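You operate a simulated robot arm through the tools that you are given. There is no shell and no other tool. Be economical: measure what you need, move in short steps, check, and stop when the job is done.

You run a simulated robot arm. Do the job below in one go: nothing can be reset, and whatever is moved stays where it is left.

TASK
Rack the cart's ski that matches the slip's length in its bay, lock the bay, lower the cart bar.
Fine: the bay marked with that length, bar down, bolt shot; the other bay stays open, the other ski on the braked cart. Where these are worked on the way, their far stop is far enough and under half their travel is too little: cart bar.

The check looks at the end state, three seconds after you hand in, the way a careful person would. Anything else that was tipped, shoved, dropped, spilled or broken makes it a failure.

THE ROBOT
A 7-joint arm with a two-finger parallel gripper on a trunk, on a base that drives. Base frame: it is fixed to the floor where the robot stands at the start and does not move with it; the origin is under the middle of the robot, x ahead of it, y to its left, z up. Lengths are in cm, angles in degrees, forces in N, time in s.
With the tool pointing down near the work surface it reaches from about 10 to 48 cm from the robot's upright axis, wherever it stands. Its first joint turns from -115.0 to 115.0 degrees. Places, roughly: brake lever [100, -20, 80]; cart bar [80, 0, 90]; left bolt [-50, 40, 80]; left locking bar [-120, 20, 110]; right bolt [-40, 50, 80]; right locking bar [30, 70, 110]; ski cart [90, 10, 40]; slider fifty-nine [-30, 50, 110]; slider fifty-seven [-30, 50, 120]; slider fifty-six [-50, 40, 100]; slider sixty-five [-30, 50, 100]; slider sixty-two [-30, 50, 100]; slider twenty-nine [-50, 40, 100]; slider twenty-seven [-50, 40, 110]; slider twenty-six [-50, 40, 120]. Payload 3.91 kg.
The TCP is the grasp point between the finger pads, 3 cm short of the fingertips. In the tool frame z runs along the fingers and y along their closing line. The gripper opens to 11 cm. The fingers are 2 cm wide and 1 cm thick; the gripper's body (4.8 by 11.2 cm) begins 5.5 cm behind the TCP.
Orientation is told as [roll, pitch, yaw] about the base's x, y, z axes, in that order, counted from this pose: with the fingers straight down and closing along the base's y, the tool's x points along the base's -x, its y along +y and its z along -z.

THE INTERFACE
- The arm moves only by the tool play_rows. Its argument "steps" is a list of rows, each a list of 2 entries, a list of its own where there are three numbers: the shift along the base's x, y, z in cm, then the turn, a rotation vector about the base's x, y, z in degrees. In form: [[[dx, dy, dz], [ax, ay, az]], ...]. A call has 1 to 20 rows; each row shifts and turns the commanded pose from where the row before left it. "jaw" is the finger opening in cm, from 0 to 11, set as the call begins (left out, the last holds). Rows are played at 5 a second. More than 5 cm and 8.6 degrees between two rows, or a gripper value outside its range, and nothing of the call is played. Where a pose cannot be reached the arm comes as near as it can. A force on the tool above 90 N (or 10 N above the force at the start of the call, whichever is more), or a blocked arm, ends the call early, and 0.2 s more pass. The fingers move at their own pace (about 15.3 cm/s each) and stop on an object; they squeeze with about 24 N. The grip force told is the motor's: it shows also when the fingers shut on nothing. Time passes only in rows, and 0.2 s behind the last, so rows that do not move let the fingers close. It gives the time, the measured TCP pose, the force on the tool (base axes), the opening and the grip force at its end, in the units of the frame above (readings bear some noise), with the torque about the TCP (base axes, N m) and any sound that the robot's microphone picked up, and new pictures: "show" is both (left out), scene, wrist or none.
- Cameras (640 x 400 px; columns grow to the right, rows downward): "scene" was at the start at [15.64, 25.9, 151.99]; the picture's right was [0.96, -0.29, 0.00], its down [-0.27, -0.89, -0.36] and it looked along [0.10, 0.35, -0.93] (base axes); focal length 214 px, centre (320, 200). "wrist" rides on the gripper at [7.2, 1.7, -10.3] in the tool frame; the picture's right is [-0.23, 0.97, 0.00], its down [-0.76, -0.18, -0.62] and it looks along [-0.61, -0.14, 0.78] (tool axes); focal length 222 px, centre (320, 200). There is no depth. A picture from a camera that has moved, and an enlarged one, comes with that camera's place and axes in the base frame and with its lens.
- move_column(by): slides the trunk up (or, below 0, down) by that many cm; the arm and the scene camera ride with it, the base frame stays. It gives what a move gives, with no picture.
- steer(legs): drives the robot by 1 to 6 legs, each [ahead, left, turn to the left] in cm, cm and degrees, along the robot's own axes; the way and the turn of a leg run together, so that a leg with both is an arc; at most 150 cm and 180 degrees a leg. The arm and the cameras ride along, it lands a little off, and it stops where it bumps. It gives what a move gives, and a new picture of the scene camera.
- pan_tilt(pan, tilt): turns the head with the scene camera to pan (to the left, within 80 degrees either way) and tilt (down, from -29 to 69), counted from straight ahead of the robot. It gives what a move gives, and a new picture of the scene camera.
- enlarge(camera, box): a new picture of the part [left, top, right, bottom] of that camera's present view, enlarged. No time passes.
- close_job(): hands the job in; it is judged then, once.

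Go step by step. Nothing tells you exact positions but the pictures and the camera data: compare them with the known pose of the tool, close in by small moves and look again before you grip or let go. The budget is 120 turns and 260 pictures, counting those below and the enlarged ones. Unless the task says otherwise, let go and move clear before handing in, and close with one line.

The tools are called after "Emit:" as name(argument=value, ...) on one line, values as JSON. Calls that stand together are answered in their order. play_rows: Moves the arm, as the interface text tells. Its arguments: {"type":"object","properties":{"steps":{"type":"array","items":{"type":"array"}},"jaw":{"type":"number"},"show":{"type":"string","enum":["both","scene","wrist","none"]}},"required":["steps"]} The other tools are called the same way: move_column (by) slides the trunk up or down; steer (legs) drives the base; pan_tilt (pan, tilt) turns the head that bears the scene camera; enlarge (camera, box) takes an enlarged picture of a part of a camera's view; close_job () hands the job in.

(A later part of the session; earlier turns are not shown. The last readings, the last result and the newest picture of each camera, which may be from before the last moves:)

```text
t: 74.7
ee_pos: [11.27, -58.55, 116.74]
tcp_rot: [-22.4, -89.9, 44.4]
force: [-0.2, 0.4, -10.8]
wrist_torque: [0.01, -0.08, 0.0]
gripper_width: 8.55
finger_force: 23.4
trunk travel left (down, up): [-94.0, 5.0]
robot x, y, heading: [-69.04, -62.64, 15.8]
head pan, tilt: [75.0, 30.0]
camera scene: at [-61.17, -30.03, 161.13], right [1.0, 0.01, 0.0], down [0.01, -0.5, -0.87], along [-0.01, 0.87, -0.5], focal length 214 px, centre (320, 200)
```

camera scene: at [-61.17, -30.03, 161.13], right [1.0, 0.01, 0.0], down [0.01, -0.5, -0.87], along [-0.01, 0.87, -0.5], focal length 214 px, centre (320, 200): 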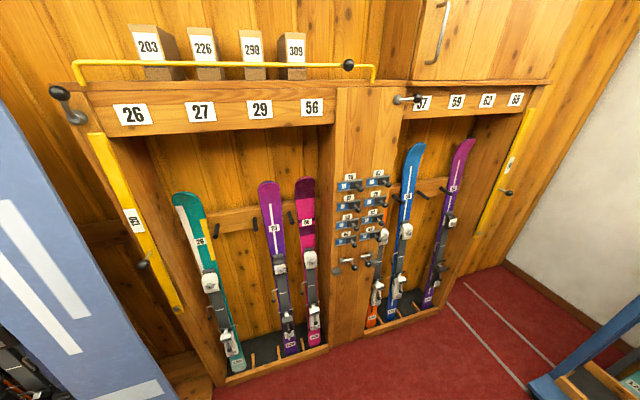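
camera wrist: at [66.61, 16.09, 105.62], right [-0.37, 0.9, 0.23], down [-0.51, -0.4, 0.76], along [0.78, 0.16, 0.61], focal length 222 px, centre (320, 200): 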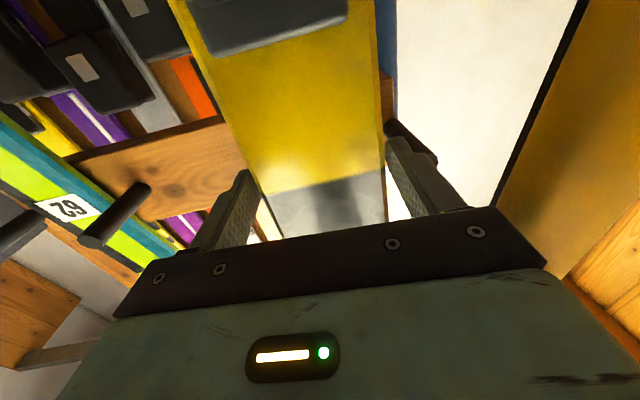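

Good overview. Zoom on the left bay details.

Emit:
enlarge(camera="scene", box=[80, 120, 340, 390])

Emit:
enlarge(camera="scene", box=[315, 160, 415, 290])

Emit:
enlarge(camera="scene", box=[90, 180, 190, 320])

```text
1.48 times, centred on (210, 255) of scene
camera zoom: at [-61.17, -30.03, 161.13], right [1.0, 0.01, 0.0], down [0.01, -0.5, -0.87], along [-0.01, 0.87, -0.5], focal length 318 px, centre (483, 118)
```

zoom: 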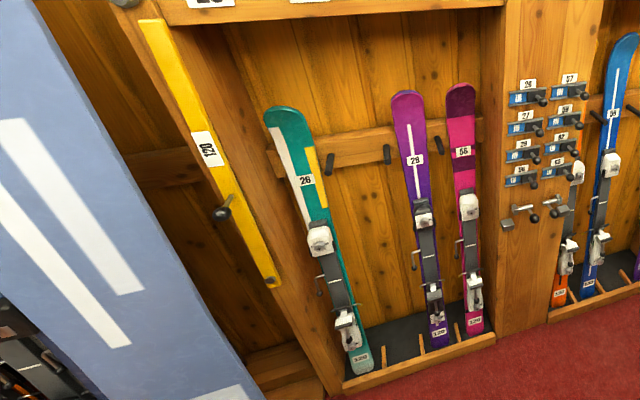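

```text
3.08 times, centred on (365, 225) of scene
camera zoom: at [-61.17, -30.03, 161.13], right [1.0, 0.01, 0.0], down [0.01, -0.5, -0.87], along [-0.01, 0.87, -0.5], focal length 660 px, centre (182, 123)
```

zoom: 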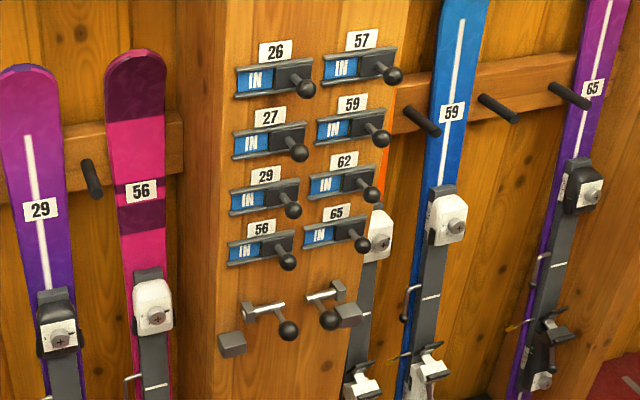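

```text
2.86 times, centred on (140, 250) of scene
camera zoom: at [-61.17, -30.03, 161.13], right [1.0, 0.01, 0.0], down [0.01, -0.5, -0.87], along [-0.01, 0.87, -0.5], focal length 613 px, centre (834, 57)
```

zoom: 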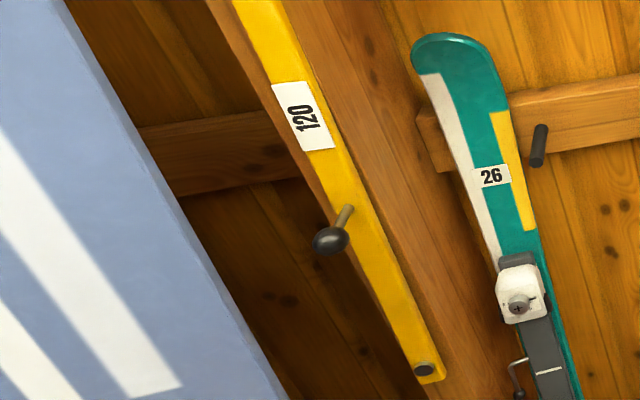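

The left bay is marked 120. I shift away 10 cm and turn to face the rack with the ski in front.

Emit:
steer(legs=[[0, -10, 0], [0, 0, 92]])

Emit:
pan_tilt(pan=0, tilt=35)

```text
t: 79.8
ee_pos: [-72.85, 7.86, 116.67]
tcp_rot: [-24.8, -89.9, 138.5]
force: [-1.2, -0.3, -12.2]
wrist_torque: [0.01, -0.02, -0.03]
gripper_width: 8.55
finger_force: 24.2
trunk travel left (down, up): [-94.0, 5.0]
robot x, y, heading: [-66.28, -72.46, 107.8]
head pan, tilt: [75.0, 30.0]
camera scene: at [-99.34, -65.2, 161.13], right [-0.04, 1.0, 0.0], down [0.5, 0.02, -0.87], along [-0.87, -0.04, -0.5], focal length 214 px, centre (320, 200)
```

scene: 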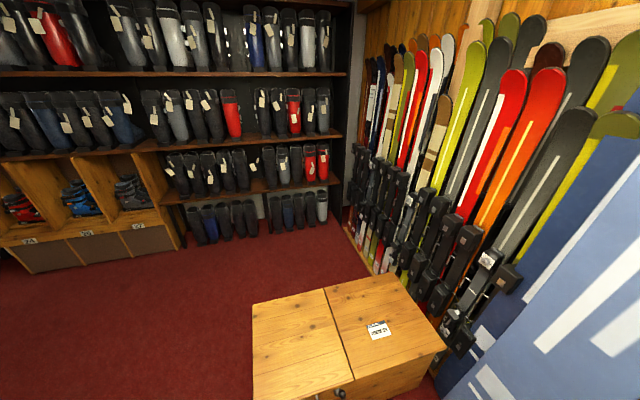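

```text
t: 81.2
ee_pos: [-72.96, 7.86, 116.84]
tcp_rot: [-18.8, -89.9, 132.6]
force: [0.9, -0.6, -11.8]
wrist_torque: [0.0, -0.01, -0.01]
gripper_width: 8.53
finger_force: 23.9
trunk travel left (down, up): [-94.0, 5.0]
robot x, y, heading: [-66.3, -72.39, 107.2]
head pan, tilt: [0.0, 35.0]
camera scene: at [-92.97, -56.4, 160.35], right [0.95, 0.3, 0.0], down [0.17, -0.55, -0.82], along [-0.25, 0.78, -0.57], focal length 214 px, centre (320, 200)
```

scene: 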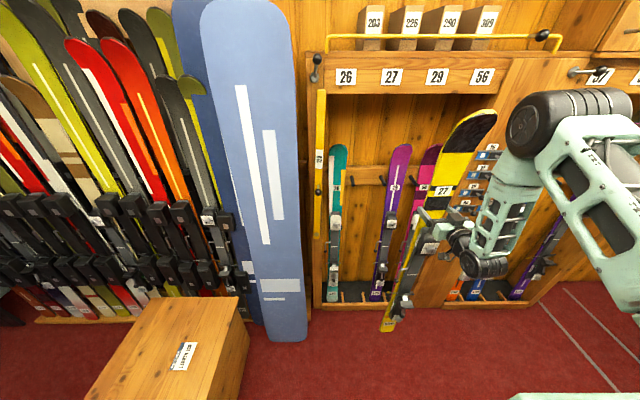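

Camera is square to the rack. Zoom into the slot for measuring.

Emit:
enlarge(camera="scene", box=[300, 130, 440, 320])

Emit:
enlarge(camera="scene", box=[310, 250, 430, 340])

Emit:
enlarge(camera="scene", box=[320, 135, 460, 225])

```text
2.11 times, centred on (370, 225) of scene
camera zoom: at [-92.97, -56.4, 160.35], right [0.95, 0.3, 0.0], down [0.17, -0.55, -0.82], along [-0.25, 0.78, -0.57], focal length 452 px, centre (215, 147)
```

zoom: 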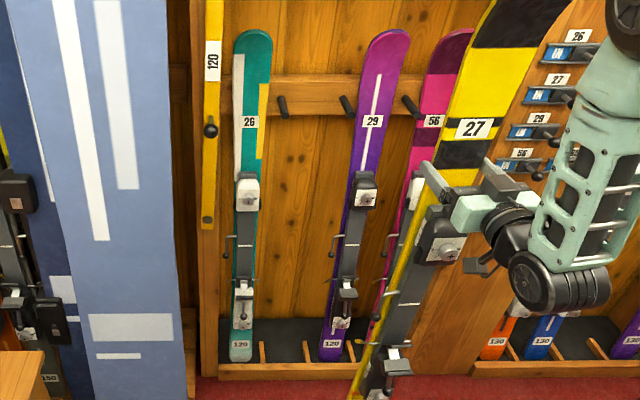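

```text
4.44 times, centred on (370, 295) of scene
camera zoom: at [-92.97, -56.4, 160.35], right [0.95, 0.3, 0.0], down [0.17, -0.55, -0.82], along [-0.25, 0.78, -0.57], focal length 953 px, centre (98, -222)
```

zoom: 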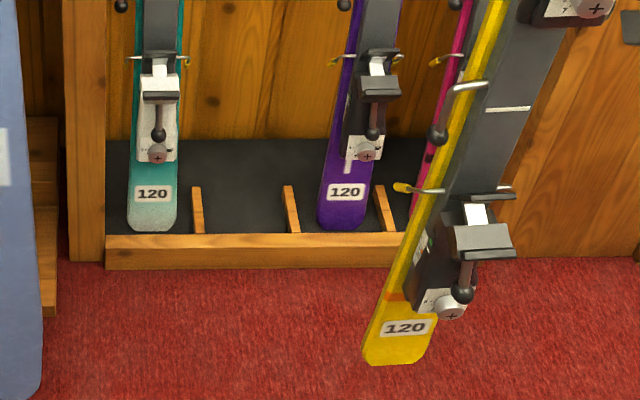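

```text
4.44 times, centred on (390, 180) of scene
camera zoom: at [-92.97, -56.4, 160.35], right [0.95, 0.3, 0.0], down [0.17, -0.55, -0.82], along [-0.25, 0.78, -0.57], focal length 953 px, centre (9, 289)
```

zoom: 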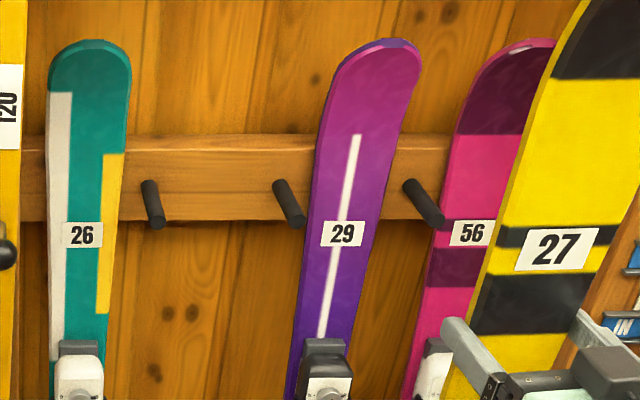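

Slot 27 centre is at rack coordinate r≈−80.4; ski needs 13 cm left and ~43 cm in. Drive to a standoff first.

Emit:
steer(legs=[[0, 13, 0], [22, 0, 0]])

Emit:
pan_tilt(pan=-15, tilt=45)

```text
t: 83.8
ee_pos: [-91.63, 25.04, 116.74]
tcp_rot: [-16.9, -89.9, 130.6]
force: [0.1, 0.2, -12.2]
wrist_torque: [-0.02, -0.02, -0.01]
gripper_width: 8.52
finger_force: 24.4
trunk travel left (down, up): [-94.0, 5.0]
robot x, y, heading: [-85.36, -55.3, 107.4]
head pan, tilt: [0.0, 35.0]
camera scene: at [-111.89, -39.23, 160.35], right [0.95, 0.3, 0.0], down [0.17, -0.55, -0.82], along [-0.25, 0.78, -0.57], focal length 214 px, centre (320, 200)
```

scene: 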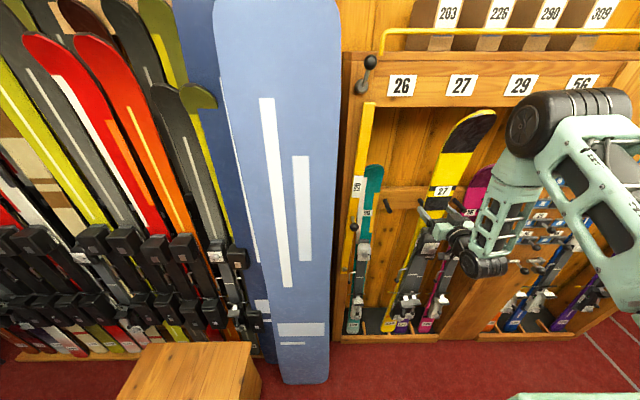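

```text
t: 84.6
ee_pos: [-91.73, 25.01, 116.68]
tcp_rot: [-7.6, -89.8, 121.3]
force: [0.0, 0.2, -11.8]
wrist_torque: [0.02, 0.01, 0.0]
gripper_width: 8.52
finger_force: 23.6
trunk travel left (down, up): [-94.0, 5.0]
robot x, y, heading: [-85.49, -54.95, 107.3]
head pan, tilt: [-15.0, 45.0]
camera scene: at [-109.61, -39.48, 158.87], right [1.0, 0.04, 0.0], down [0.03, -0.71, -0.71], along [-0.03, 0.71, -0.71], focal length 214 px, centre (320, 200)
```

scene: 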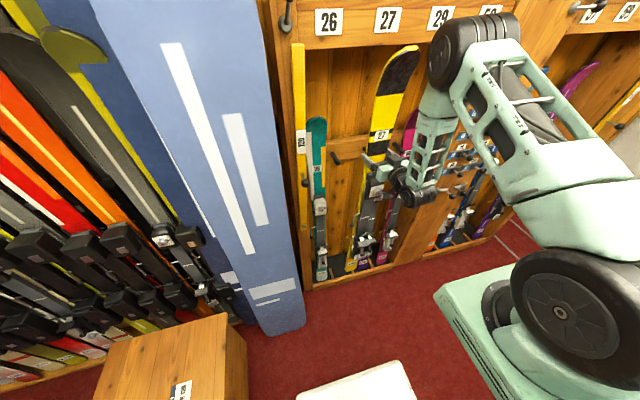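

TCP is in line with slot 27. Lower the trunk so the tail is just above lip height.

Emit:
move_column(by=-17)

Emit:
pan_tilt(pan=0, tilt=48)

Emit:
enlarge(camera="scene", box=[330, 180, 490, 320])

```text
t: 86.5
ee_pos: [-91.74, 25.01, 99.73]
tcp_rot: [-11.7, -90.0, 125.5]
force: [0.0, -0.1, -12.0]
wrist_torque: [-0.03, -0.03, -0.02]
gripper_width: 8.52
finger_force: 24.3
trunk travel left (down, up): [-77.0, 22.0]
robot x, y, heading: [-85.05, -55.19, 107.4]
head pan, tilt: [-15.0, 45.0]
```

```text
t: 87.3
ee_pos: [-91.68, 24.95, 99.72]
tcp_rot: [-10.1, -89.8, 123.9]
force: [0.0, -0.5, -11.8]
wrist_torque: [0.0, -0.04, 0.02]
gripper_width: 8.53
finger_force: 23.5
trunk travel left (down, up): [-77.0, 22.0]
robot x, y, heading: [-85.5, -55.39, 107.3]
head pan, tilt: [0.0, 48.0]
camera scene: at [-111.62, -40.09, 141.45], right [0.95, 0.3, 0.0], down [0.22, -0.71, -0.67], along [-0.2, 0.64, -0.74], focal length 214 px, centre (320, 200)
```

scene: 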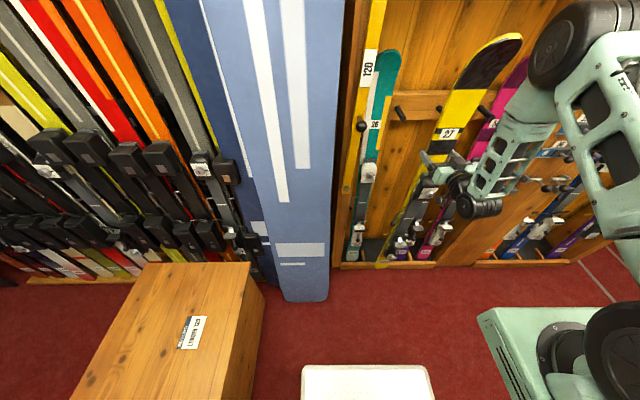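

```text
2.86 times, centred on (410, 250) of scene
camera zoom: at [-111.62, -40.09, 141.45], right [0.95, 0.3, 0.0], down [0.22, -0.71, -0.67], along [-0.2, 0.64, -0.74], focal length 613 px, centre (63, 57)
```

zoom: 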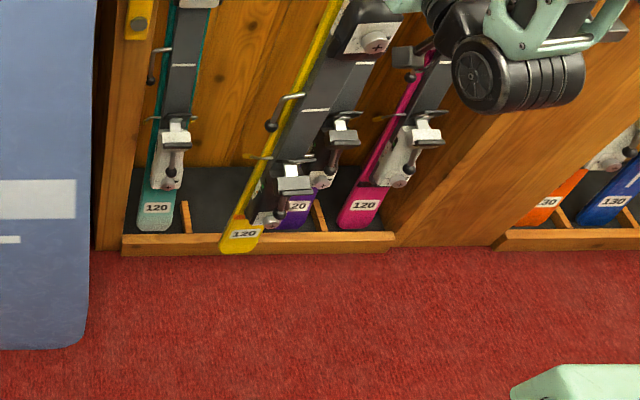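

Tail is at z≈15, aligned with slot 27. Drive 12 cm forward so the tail passes over the lip.

Emit:
steer(legs=[[12, 0, 0]])

Emit:
enlarge(camera="scene", box=[330, 40, 530, 290])

Emit:
enlarge(camera="wrist", box=[0, 0, 640, 400])

```text
t: 88.5
ee_pos: [-95.34, 36.5, 99.73]
tcp_rot: [-9.5, -89.8, 123.0]
force: [-0.2, 0.1, -11.8]
wrist_torque: [-0.02, -0.01, -0.02]
gripper_width: 8.54
finger_force: 23.9
trunk travel left (down, up): [-77.0, 22.0]
robot x, y, heading: [-88.85, -43.24, 107.3]
head pan, tilt: [0.0, 48.0]
camera scene: at [-115.24, -28.57, 141.45], right [0.95, 0.3, 0.0], down [0.22, -0.71, -0.67], along [-0.2, 0.64, -0.74], focal length 214 px, centre (320, 200)
```

scene: 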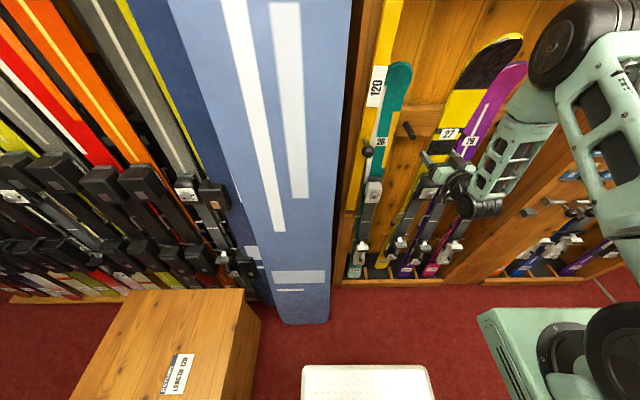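

```text
1.60 times, centred on (430, 165) of scene
camera zoom: at [-115.24, -28.57, 141.45], right [0.95, 0.3, 0.0], down [0.22, -0.71, -0.67], along [-0.2, 0.64, -0.74], focal length 343 px, centre (144, 256)
```

zoom: 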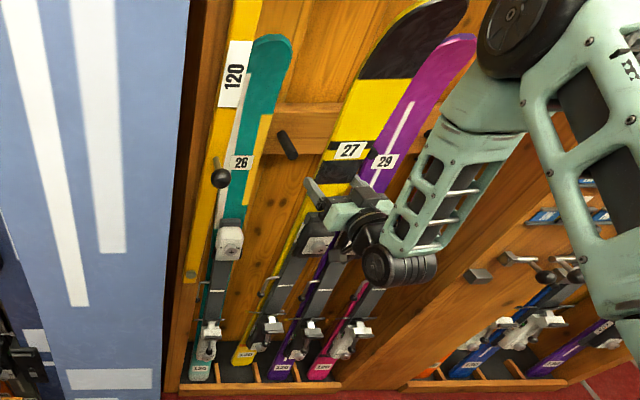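

```text
1.00 times, centred on (320, 200) of wrist (not enlarged: the box is as wide or as high as the picture)
camera zoom: at [-92.69, 26.28, 92.56], right [-0.89, -0.39, 0.23], down [0.41, -0.5, 0.76], along [-0.18, 0.77, 0.6], focal length 222 px, centre (320, 200)
```

zoom: 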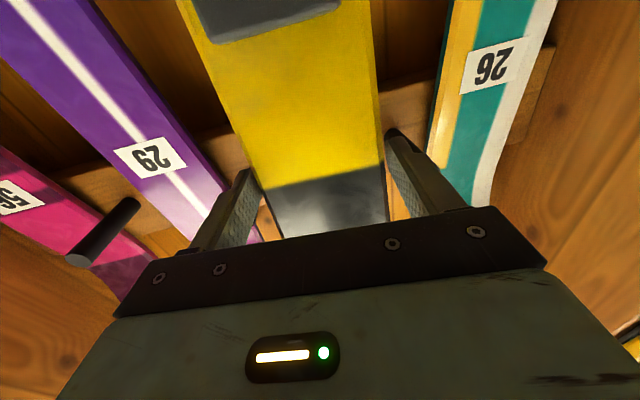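

Tail is in the tray between the dividers. Lower to just above the tray floor, then move in with a slight lean.

Emit:
play_rows(steps=[[[0, 0, -1.5], [0, 0, 0]], [[0, 0, -1.5], [0, 0, 0]], [[0, 0, -1.5], [0, 0, 0]], [[0, 0, -1.5], [0, 0, 0]], [[0, 0, -1.2], [0, 0, 0]]], show="none")

Emit:
enlarge(camera="scene", box=[340, 200, 460, 300])

```text
t: 89.7
ee_pos: [-95.24, 36.41, 92.39]
tcp_rot: [-5.2, -89.8, 119.1]
force: [1.6, 0.4, -11.2]
wrist_torque: [0.08, 0.01, 0.01]
gripper_width: 8.54
finger_force: 24.1
trunk travel left (down, up): [-77.0, 22.0]
robot x, y, heading: [-88.87, -43.67, 107.4]
head pan, tilt: [0.0, 48.0]
```

```text
4.00 times, centred on (400, 250) of scene
camera zoom: at [-115.24, -28.57, 141.45], right [0.95, 0.3, 0.0], down [0.22, -0.71, -0.67], along [-0.2, 0.64, -0.74], focal length 858 px, centre (0, 0)
```

zoom: 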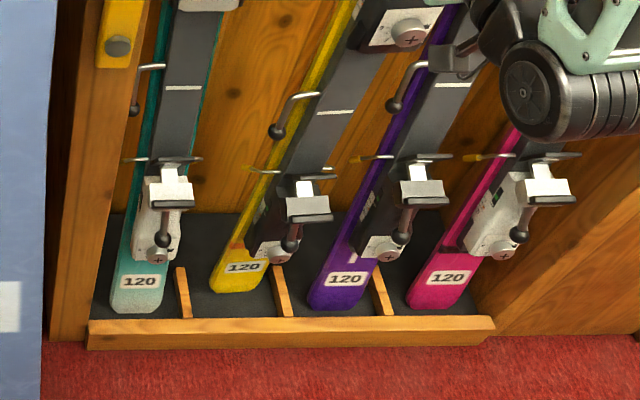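

Emit:
play_rows(steps=[[[-0.56, 1.77, 0], [-1.53, -0.48, 0]], [[-0.56, 1.77, 0], [-1.53, -0.48, 0]], [[-0.56, 1.77, -0.4], [-1.53, -0.48, 0]], [[-0.56, 1.77, -0.4], [-1.53, -0.48, 0]], [[-0.56, 1.77, -0.4], [-1.53, -0.48, 0]]])

Emit:
enlarge(camera="scene", box=[340, 200, 460, 300])

```text
t: 90.9
ee_pos: [-97.98, 45.32, 91.43]
tcp_rot: [5.8, -81.9, 107.9]
force: [6.1, -19.5, 1.1]
wrist_torque: [0.31, 0.06, 0.1]
gripper_width: 8.56
finger_force: 24.0
trunk travel left (down, up): [-77.0, 22.0]
robot x, y, heading: [-89.07, -43.31, 107.4]
head pan, tilt: [0.0, 48.0]
camera scene: at [-115.19, -28.74, 141.51], right [0.95, 0.3, 0.0], down [0.22, -0.71, -0.67], along [-0.2, 0.64, -0.74], focal length 214 px, centre (320, 200)
camera wrist: at [-95.12, 34.2, 85.88], right [-0.9, -0.36, 0.24], down [0.38, -0.39, 0.84], along [-0.21, 0.85, 0.49], focal length 222 px, centre (320, 200)
```

scene: 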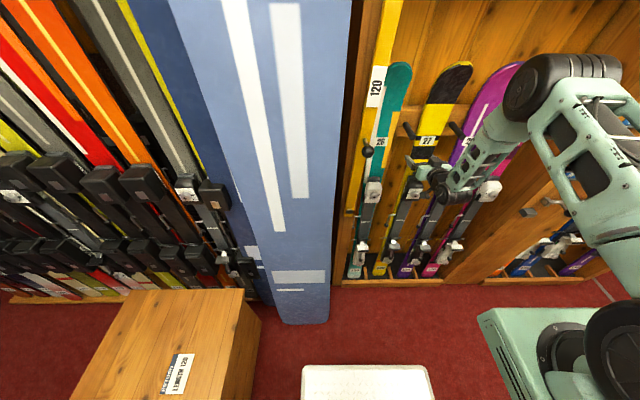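
wrist: 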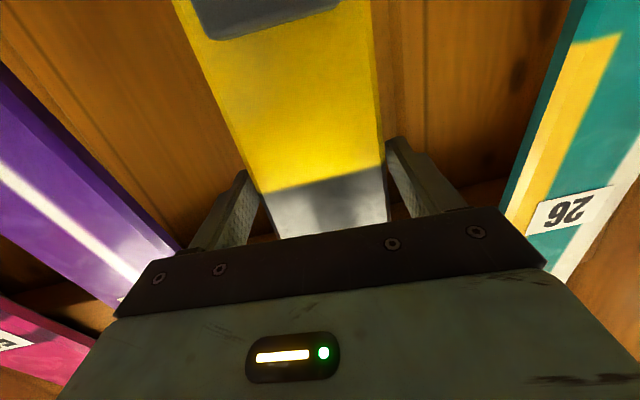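

```text
4.00 times, centred on (400, 250) of scene
camera zoom: at [-115.19, -28.74, 141.51], right [0.95, 0.3, 0.0], down [0.22, -0.71, -0.67], along [-0.2, 0.64, -0.74], focal length 858 px, centre (0, 0)
```

zoom: 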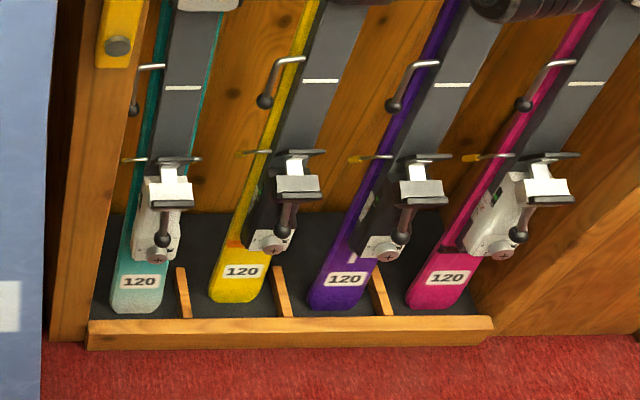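

The ski leans on the beam now. Ease back slightly and lower to the tray floor.

Emit:
play_rows(steps=[[[0.15, -0.48, -0.7], [0, 0, 0]], [[0.05, -0.15, -0.8], [0, 0, 0]], [[0, 0, -0.8], [0, 0, 0]], [[0, 0, 0], [0, 0, 0]]], show="none")

Emit:
enlarge(camera="scene", box=[340, 200, 460, 300])

```text
t: 91.9
ee_pos: [-97.99, 44.73, 89.15]
tcp_rot: [5.9, -82.0, 107.8]
force: [-1.7, 2.3, 19.0]
wrist_torque: [0.39, 0.19, 0.0]
gripper_width: 8.4
finger_force: 24.2
trunk travel left (down, up): [-77.0, 22.0]
robot x, y, heading: [-88.87, -43.62, 107.3]
head pan, tilt: [0.0, 48.0]
```

```text
4.00 times, centred on (400, 250) of scene
camera zoom: at [-115.23, -28.69, 141.47], right [0.95, 0.3, 0.0], down [0.22, -0.71, -0.67], along [-0.2, 0.64, -0.74], focal length 858 px, centre (0, 0)
```

zoom: 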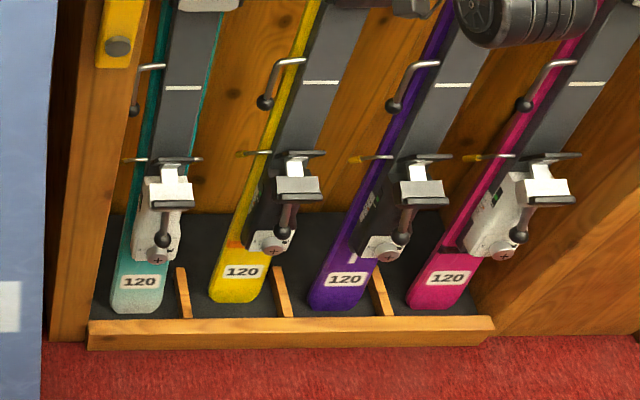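

Tail sits on the tray floor. Press gently to the beam and release.

Emit:
play_rows(steps=[[[-0.18, 0.57, 0.1], [0, 0, 0]], [[0, 0, 0], [0, 0, 0]]], show="none")

Emit:
play_rows(steps=[[[0, 0, 0], [0, 0, 0]], [[0, 0, 0], [0, 0, 0]], [[0, 0, 0], [0, 0, 0]]], jaw=11)

```text
t: 92.5
ee_pos: [-98.04, 45.06, 88.97]
tcp_rot: [6.0, -81.6, 107.6]
force: [2.3, -16.5, 12.4]
wrist_torque: [0.27, 0.12, 0.17]
gripper_width: 8.41
finger_force: 24.1
trunk travel left (down, up): [-77.0, 22.0]
robot x, y, heading: [-88.62, -43.51, 107.4]
head pan, tilt: [0.0, 48.0]
```

```text
t: 93.3
ee_pos: [-98.06, 45.23, 89.13]
tcp_rot: [5.9, -81.8, 107.8]
force: [0.2, -0.5, 0.3]
wrist_torque: [0.02, 0.04, 0.0]
gripper_width: 11.0
finger_force: 0.0
trunk travel left (down, up): [-77.0, 22.0]
robot x, y, heading: [-88.94, -43.57, 107.5]
head pan, tilt: [0.0, 48.0]
camera scene: at [-115.24, -28.61, 141.46], right [0.95, 0.3, 0.0], down [0.22, -0.71, -0.67], along [-0.2, 0.64, -0.74], focal length 214 px, centre (320, 200)
camera wrist: at [-95.18, 34.21, 83.53], right [-0.9, -0.36, 0.24], down [0.38, -0.39, 0.84], along [-0.21, 0.85, 0.49], focal length 222 px, centre (320, 200)
```

scene: 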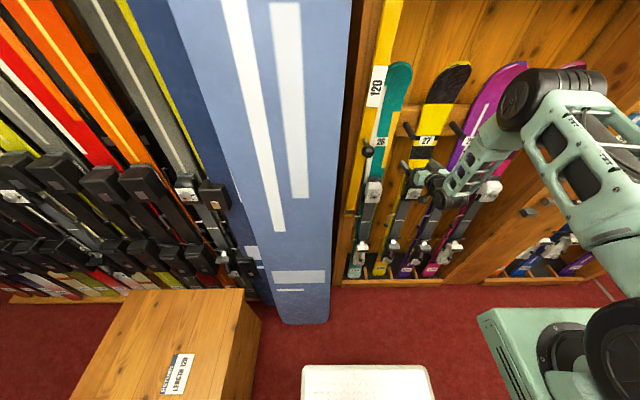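
wrist: 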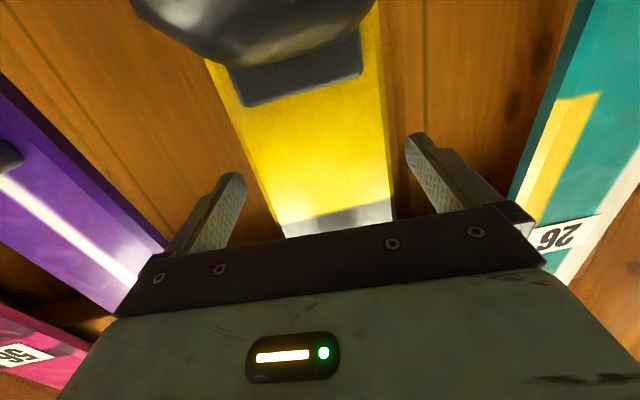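

Ski 27 stands in its slot. Withdraw along the finger axis.

Emit:
play_rows(steps=[[[0.8, -1.85, 0.28], [0, 0, 0]], [[1.18, -2.72, 0.42], [0, 0, 0]], [[1.18, -2.72, 0.42], [0, 0, 0]], [[1.18, -2.72, 0.42], [0, 0, 0]], [[1.18, -2.72, 0.42], [0, 0, 0]]], show="none")

Emit:
steer(legs=[[-15, 0, 0]])

Emit:
enlarge(camera="scene", box=[310, 20, 550, 300])

Emit:
enlarge(camera="wrist", box=[0, 0, 640, 400])

```text
t: 94.5
ee_pos: [-92.47, 32.52, 91.05]
tcp_rot: [5.7, -81.9, 107.7]
force: [0.0, 0.8, 0.4]
wrist_torque: [0.02, 0.01, 0.0]
gripper_width: 11.01
finger_force: 0.2
trunk travel left (down, up): [-77.0, 22.0]
robot x, y, heading: [-88.78, -43.83, 107.4]
head pan, tilt: [0.0, 48.0]
```

```text
t: 95.9
ee_pos: [-88.13, 18.2, 91.1]
tcp_rot: [5.9, -81.9, 107.8]
force: [-0.3, 0.3, -0.1]
wrist_torque: [0.01, 0.02, -0.01]
gripper_width: 10.99
finger_force: 0.0
trunk travel left (down, up): [-77.0, 22.0]
robot x, y, heading: [-84.52, -58.27, 107.7]
head pan, tilt: [0.0, 48.0]
camera scene: at [-110.75, -42.94, 141.46], right [0.95, 0.3, 0.0], down [0.22, -0.71, -0.67], along [-0.2, 0.64, -0.74], focal length 214 px, centre (320, 200)
```

scene: 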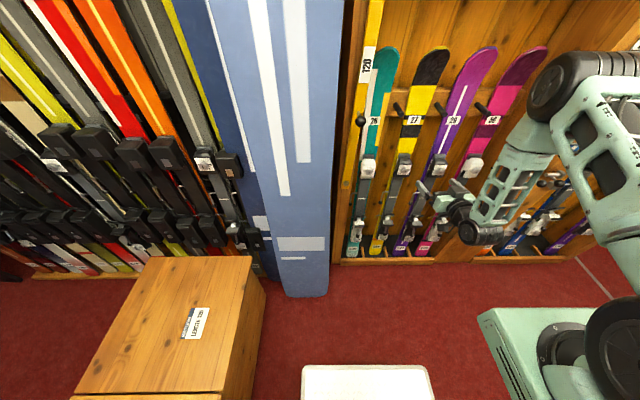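

```text
1.43 times, centred on (430, 160) of scene
camera zoom: at [-110.75, -42.94, 141.46], right [0.95, 0.3, 0.0], down [0.22, -0.71, -0.67], along [-0.2, 0.64, -0.74], focal length 306 px, centre (163, 257)
```

zoom: 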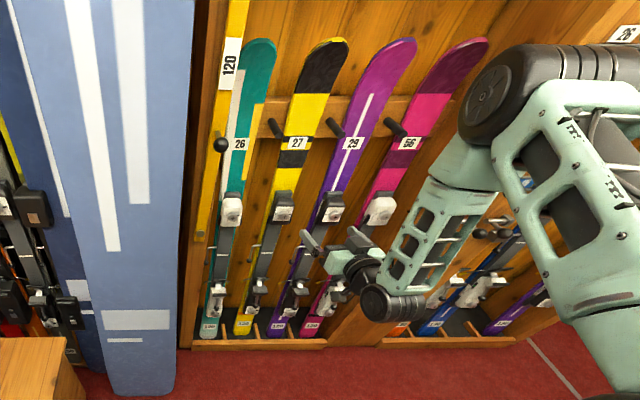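

```text
1.00 times, centred on (320, 200) of wrist (not enlarged: the box is as wide or as high as the picture)
camera zoom: at [-85.27, 7.17, 85.5], right [-0.9, -0.36, 0.24], down [0.38, -0.39, 0.84], along [-0.21, 0.85, 0.49], focal length 222 px, centre (320, 200)
```

zoom: 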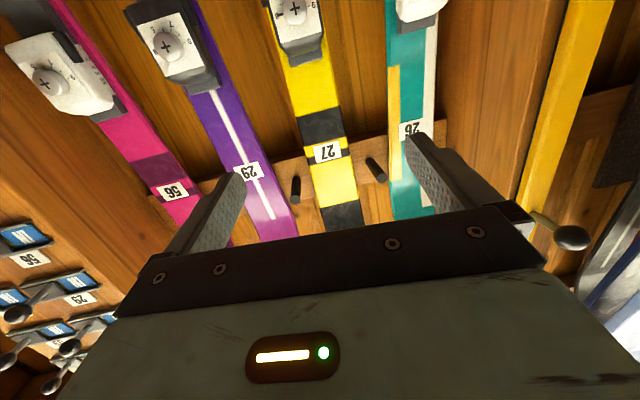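

Ski 27 is racked well. Next the left locking bar: knob ≈(-117, 18, 110); the tall display board is close to its left, so I look closer.

Emit:
enlarge(camera="wrist", box=[440, 0, 640, 330])

Emit:
pan_tilt(pan=0, tilt=25)

Emit:
enlarge(camera="scene", box=[220, 60, 420, 330])

```text
1.21 times, centred on (540, 165) of wrist
camera zoom: at [-85.27, 7.17, 85.5], right [-0.9, -0.36, 0.24], down [0.38, -0.39, 0.84], along [-0.21, 0.85, 0.49], focal length 269 px, centre (53, 242)
```

zoom: 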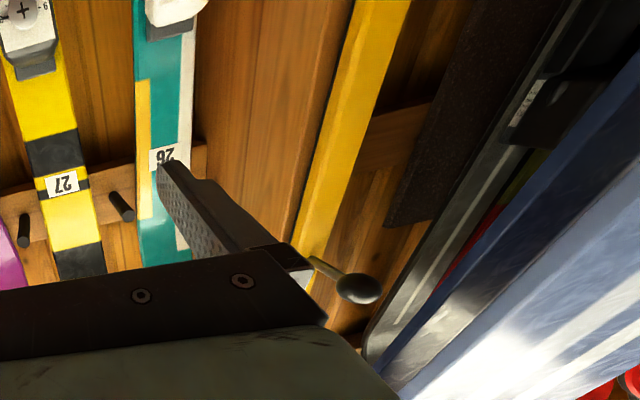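

```text
t: 96.8
ee_pos: [-88.24, 18.34, 91.04]
tcp_rot: [5.9, -81.9, 107.8]
force: [-0.1, -0.3, 0.4]
wrist_torque: [0.02, 0.0, -0.01]
gripper_width: 11.0
finger_force: 0.0
trunk travel left (down, up): [-77.0, 22.0]
robot x, y, heading: [-84.13, -58.11, 107.5]
head pan, tilt: [0.0, 25.0]
camera scene: at [-111.15, -41.67, 144.93], right [0.95, 0.3, 0.0], down [0.13, -0.4, -0.91], along [-0.27, 0.86, -0.42], focal length 214 px, centre (320, 200)
```

scene: 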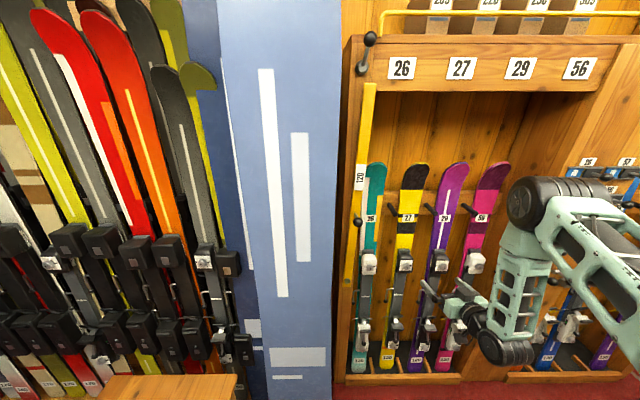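

```text
1.48 times, centred on (320, 195) of scene
camera zoom: at [-111.15, -41.67, 144.93], right [0.95, 0.3, 0.0], down [0.13, -0.4, -0.91], along [-0.27, 0.86, -0.42], focal length 318 px, centre (320, 207)
```

zoom: 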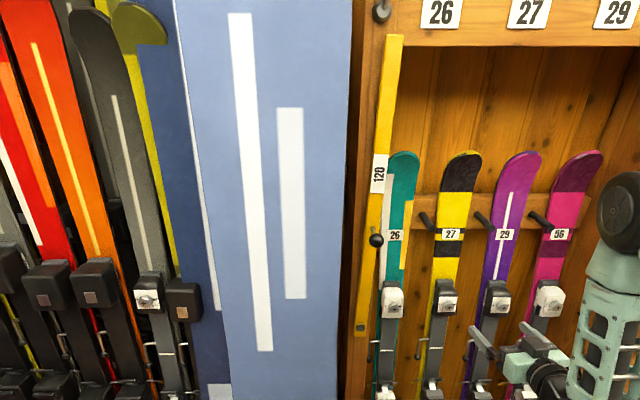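

Board edge is about 7 cm left of the knob. I turn the tool to come in obliquely from the right and go to a standoff in front of the knob.

Emit:
play_rows(steps=[[[-3.29, -1.23, 2.76], [2.27, 1.37, 4.57]], [[-3.29, -1.23, 2.76], [2.27, 1.37, 4.57]], [[-3.29, -1.23, 2.76], [2.27, 1.37, 4.57]], [[-3.29, -1.23, 2.76], [0, 0, 0]], [[-3.29, -1.23, 2.76], [0, 0, 0]], [[-3.29, -1.23, 2.76], [0, 0, 0]], [[-3.29, -1.23, 2.76], [0, 0, 0]]], jaw=5.5)

```text
t: 98.3
ee_pos: [-111.2, 9.78, 110.24]
tcp_rot: [75.0, -89.2, 52.4]
force: [-0.1, -0.1, 0.0]
wrist_torque: [0.0, 0.0, 0.02]
gripper_width: 5.47
finger_force: 0.1
trunk travel left (down, up): [-77.0, 22.0]
robot x, y, heading: [-84.27, -58.06, 107.6]
head pan, tilt: [0.0, 25.0]
camera scene: at [-111.11, -41.61, 144.93], right [0.95, 0.3, 0.0], down [0.13, -0.4, -0.91], along [-0.27, 0.86, -0.42], focal length 214 px, centre (320, 200)
camera wrist: at [-106.31, 0.33, 103.22], right [-0.77, -0.59, 0.24], down [0.53, -0.38, 0.76], along [-0.36, 0.71, 0.6], focal length 222 px, centre (320, 200)
```

scene: 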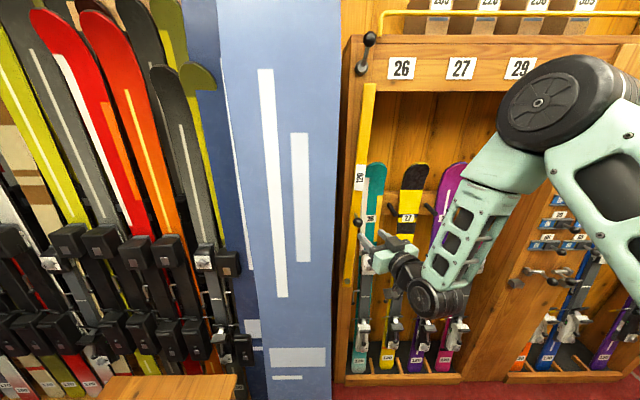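
wrist: 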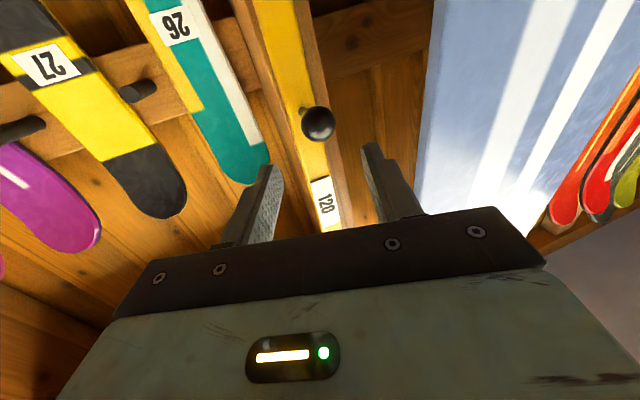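

Aligned. Move in and grip the knob.

Emit:
play_rows(steps=[[[-2.8, 3.6, 0], [0, 0, 0]], [[-2.8, 3.6, 0], [0, 0, 0]], [[0, 0, 0], [0, 0, 0]]], show="wrist")

Emit:
play_rows(steps=[[[0, 0, 0], [0, 0, 0]], [[0, 0, 0], [0, 0, 0]]], jaw=0, show="wrist")

```text
t: 99.2
ee_pos: [-116.88, 16.93, 110.33]
tcp_rot: [78.3, -89.2, 49.2]
force: [-0.2, -1.2, -0.6]
wrist_torque: [-0.02, 0.0, 0.0]
gripper_width: 5.51
finger_force: 0.1
trunk travel left (down, up): [-77.0, 22.0]
robot x, y, heading: [-84.59, -58.26, 107.4]
head pan, tilt: [0.0, 25.0]
camera wrist: at [-111.98, 7.53, 103.3], right [-0.77, -0.59, 0.24], down [0.53, -0.38, 0.76], along [-0.36, 0.71, 0.6], focal length 222 px, centre (320, 200)
```

wrist: 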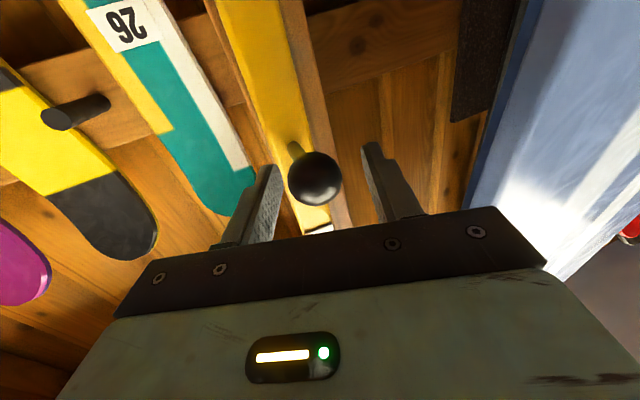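

```text
t: 99.8
ee_pos: [-116.7, 17.0, 110.45]
tcp_rot: [79.3, -89.1, 48.1]
force: [4.9, 8.1, 0.3]
wrist_torque: [-0.05, -0.4, -0.2]
gripper_width: 3.15
finger_force: 44.9
trunk travel left (down, up): [-77.0, 22.0]
robot x, y, heading: [-84.81, -57.83, 107.5]
head pan, tilt: [0.0, 25.0]
camera wrist: at [-111.85, 7.65, 103.3], right [-0.77, -0.59, 0.24], down [0.53, -0.38, 0.76], along [-0.36, 0.71, 0.6], focal length 222 px, centre (320, 200)
```

wrist: 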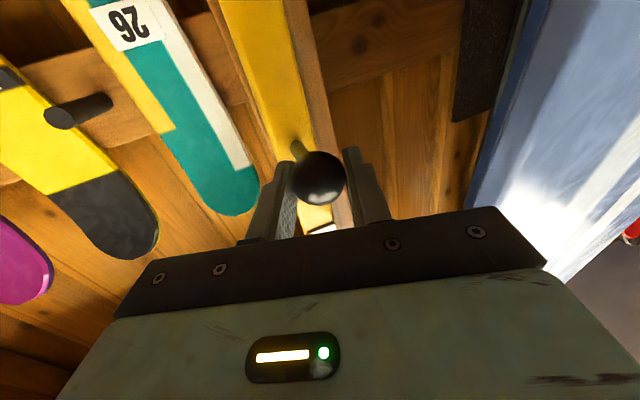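

Gripped. Swing the bar right and down along its arc.

Emit:
play_rows(steps=[[[4.08, 1.28, -0.43], [-1.2, 3.8, 0]], [[3.98, 1.25, -1.02], [-1.2, 3.8, 0]], [[3.81, 1.2, -1.59], [-1.2, 3.8, 0]]])

```text
t: 100.5
ee_pos: [-104.8, 20.68, 107.28]
tcp_rot: [107.3, -77.2, 20.1]
force: [-3.5, 17.8, 1.8]
wrist_torque: [-0.21, 0.16, -0.25]
gripper_width: 3.13
finger_force: 45.3
trunk travel left (down, up): [-77.0, 22.0]
robot x, y, heading: [-84.54, -57.82, 107.7]
head pan, tilt: [0.0, 25.0]
camera scene: at [-111.21, -41.59, 144.92], right [0.95, 0.3, 0.0], down [0.13, -0.4, -0.91], along [-0.27, 0.86, -0.42], focal length 214 px, centre (320, 200)
camera wrist: at [-101.46, 10.82, 99.94], right [-0.71, -0.57, 0.43], down [0.67, -0.33, 0.66], along [-0.23, 0.75, 0.61], focal length 222 px, centre (320, 200)
```

scene: 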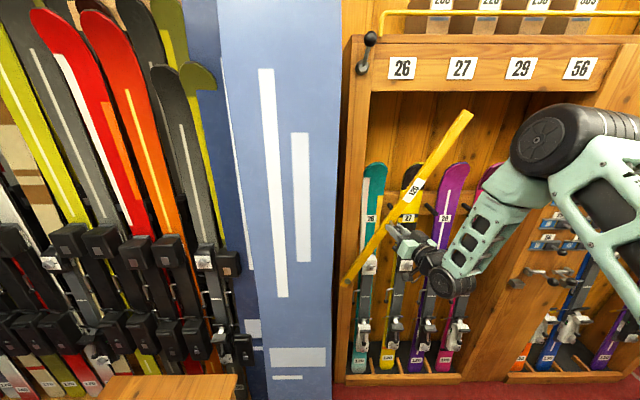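
wrist: 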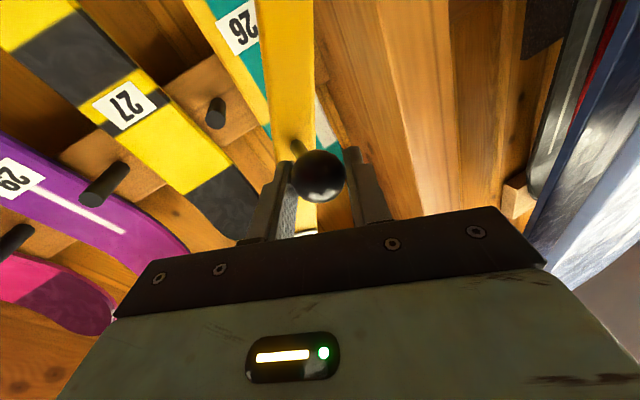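

Emit:
play_rows(steps=[[[3.46, 1.42, -2.13], [-1.2, 3.8, 0]], [[3.24, 1.12, -2.63], [-1.2, 3.8, 0]], [[2.86, 0.95, -3.07], [-1.2, 3.8, 0]], [[2.42, 0.8, -3.46], [-1.2, 3.8, 0]]])

```text
t: 101.5
ee_pos: [-92.98, 24.52, 95.75]
tcp_rot: [108.4, -61.3, 19.2]
force: [4.3, -24.4, -8.6]
wrist_torque: [0.04, 0.1, -0.28]
gripper_width: 3.16
finger_force: 45.7
trunk travel left (down, up): [-77.0, 22.0]
robot x, y, heading: [-84.49, -58.27, 107.5]
head pan, tilt: [0.0, 25.0]
camera scene: at [-111.15, -41.8, 144.93], right [0.95, 0.3, 0.0], down [0.13, -0.4, -0.91], along [-0.27, 0.86, -0.42], focal length 214 px, centre (320, 200)
camera wrist: at [-91.49, 14.17, 88.72], right [-0.56, -0.52, 0.64], down [0.82, -0.28, 0.49], along [-0.08, 0.81, 0.59], focal length 222 px, centre (320, 200)
```

scene: 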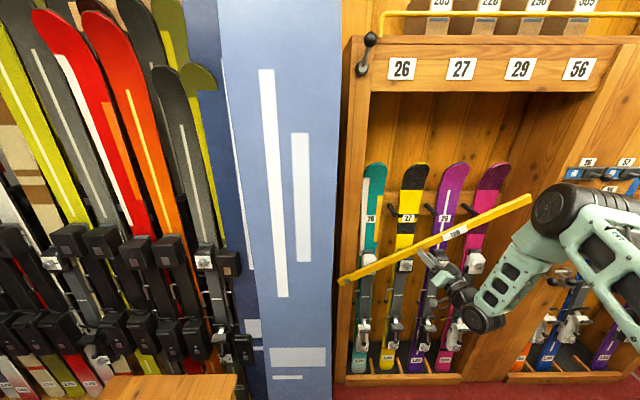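
wrist: 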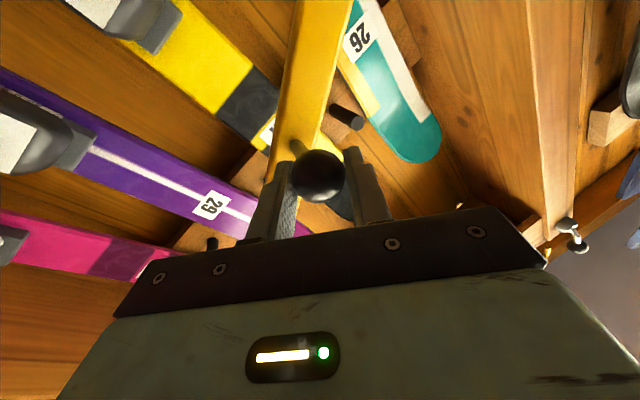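

Emit:
play_rows(steps=[[[2.05, 0.3, -3.79], [-1.2, 3.8, 0]], [[1.42, 0.45, -4.03], [-1.2, 3.8, 0]], [[0.87, 0.27, -4.2], [-1.2, 3.8, 0]]])

```text
t: 102.3
ee_pos: [-88.91, 25.97, 84.0]
tcp_rot: [109.3, -49.4, 18.5]
force: [-24.9, 9.8, -5.8]
wrist_torque: [0.08, 0.18, -0.38]
gripper_width: 3.16
finger_force: 44.7
trunk travel left (down, up): [-77.0, 22.0]
robot x, y, heading: [-84.6, -57.85, 107.4]
head pan, tilt: [0.0, 25.0]
camera scene: at [-111.3, -41.58, 144.9], right [0.95, 0.3, 0.0], down [0.13, -0.4, -0.91], along [-0.27, 0.86, -0.42], focal length 214 px, centre (320, 200)
camera wrist: at [-88.73, 15.06, 77.35], right [-0.42, -0.48, 0.77], down [0.91, -0.26, 0.33], along [0.04, 0.84, 0.54], focal length 222 px, centre (320, 200)
```

scene: 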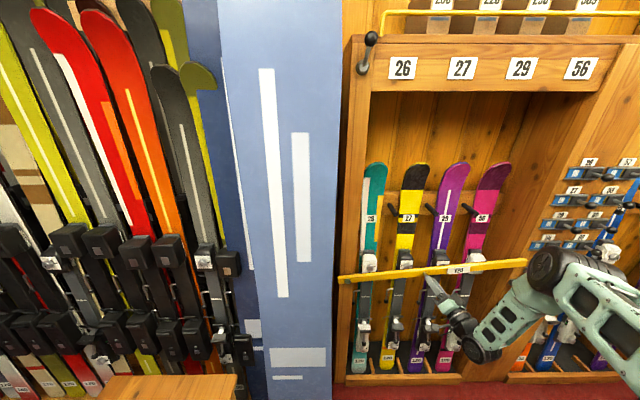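
wrist: 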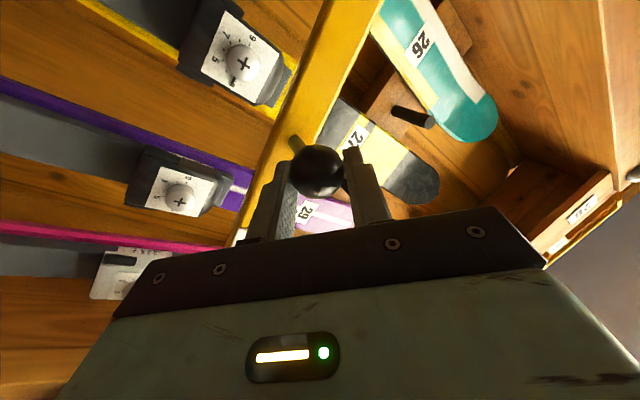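

Emit:
play_rows(steps=[[[-0.5, 0, -1.5], [-0.6, 1.9, 0]], [[-0.1, 0, -1.5], [-0.6, 1.9, 0]], [[0, 0, -1], [0, 0, 0]]], show="scene")

Emit:
enlarge(camera="scene", box=[330, 200, 570, 340])

```text
t: 103.2
ee_pos: [-88.65, 26.01, 80.26]
tcp_rot: [109.8, -45.6, 17.3]
force: [26.3, 1.2, 12.7]
wrist_torque: [-0.14, -0.1, -0.24]
gripper_width: 3.15
finger_force: 45.4
trunk travel left (down, up): [-77.0, 22.0]
robot x, y, heading: [-84.82, -57.64, 107.8]
head pan, tilt: [0.0, 25.0]
camera scene: at [-110.98, -41.71, 145.0], right [0.95, 0.3, 0.0], down [0.13, -0.4, -0.91], along [-0.27, 0.86, -0.42], focal length 214 px, centre (320, 200)
```

scene: 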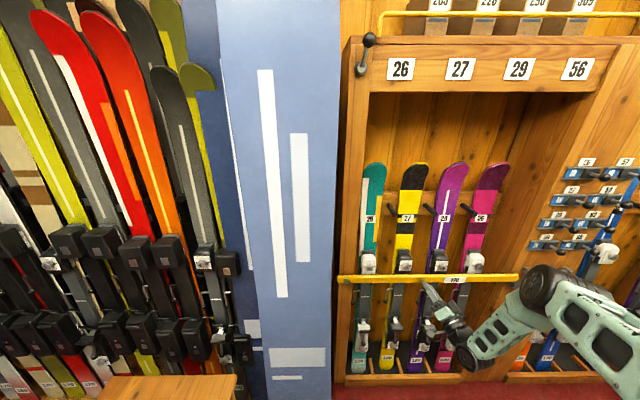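

```text
2.67 times, centred on (450, 270) of scene
camera zoom: at [-110.98, -41.71, 145.0], right [0.95, 0.3, 0.0], down [0.13, -0.4, -0.91], along [-0.27, 0.86, -0.42], focal length 572 px, centre (-27, 13)
```

zoom: 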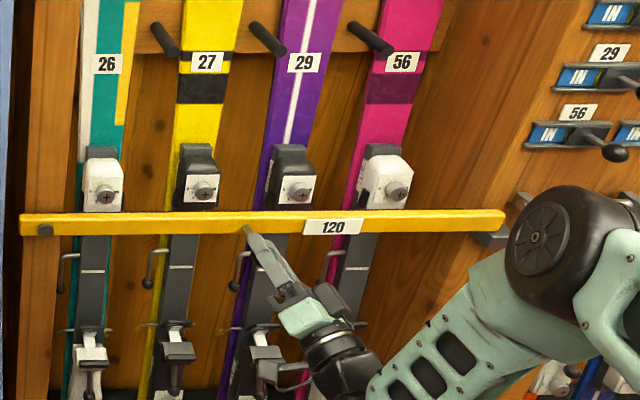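

The bar is down on its stop. Release and back off.

Emit:
play_rows(steps=[[[0, 0, 0], [0, 0, 0]], [[0, 0, 0], [0, 0, 0]], [[1.5, -2.5, -0.7], [0, 0, 0]], [[1.5, -2.5, -0.7], [0, 0, 0]], [[1.5, -2.5, -0.7], [0, 0, 0]], [[1.5, -2.5, -0.7], [0, 0, 0]], [[1.5, -2.5, -0.7], [0, 0, 0]]], jaw=6, show="scene")

Emit:
enlarge(camera="scene", box=[470, 140, 640, 300])

```text
t: 104.8
ee_pos: [-81.81, 13.27, 76.54]
tcp_rot: [109.5, -45.5, 18.2]
force: [0.0, -0.8, -0.5]
wrist_torque: [-0.01, -0.02, 0.01]
gripper_width: 5.99
finger_force: 0.0
trunk travel left (down, up): [-77.0, 22.0]
robot x, y, heading: [-84.25, -57.91, 107.6]
head pan, tilt: [0.0, 25.0]
camera scene: at [-111.16, -41.66, 144.93], right [0.95, 0.3, 0.0], down [0.13, -0.4, -0.91], along [-0.27, 0.86, -0.42], focal length 214 px, centre (320, 200)
```

scene: 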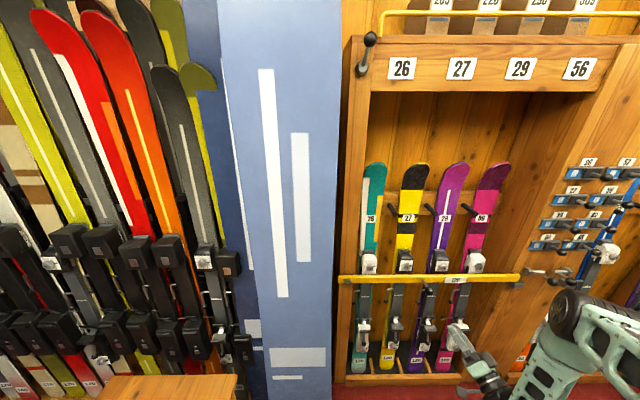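

```text
2.50 times, centred on (555, 220) of scene
camera zoom: at [-111.16, -41.66, 144.93], right [0.95, 0.3, 0.0], down [0.13, -0.4, -0.91], along [-0.27, 0.86, -0.42], focal length 536 px, centre (-268, 150)
```

zoom: 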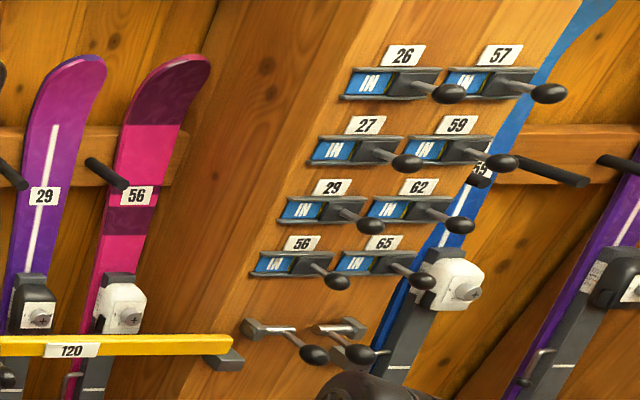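

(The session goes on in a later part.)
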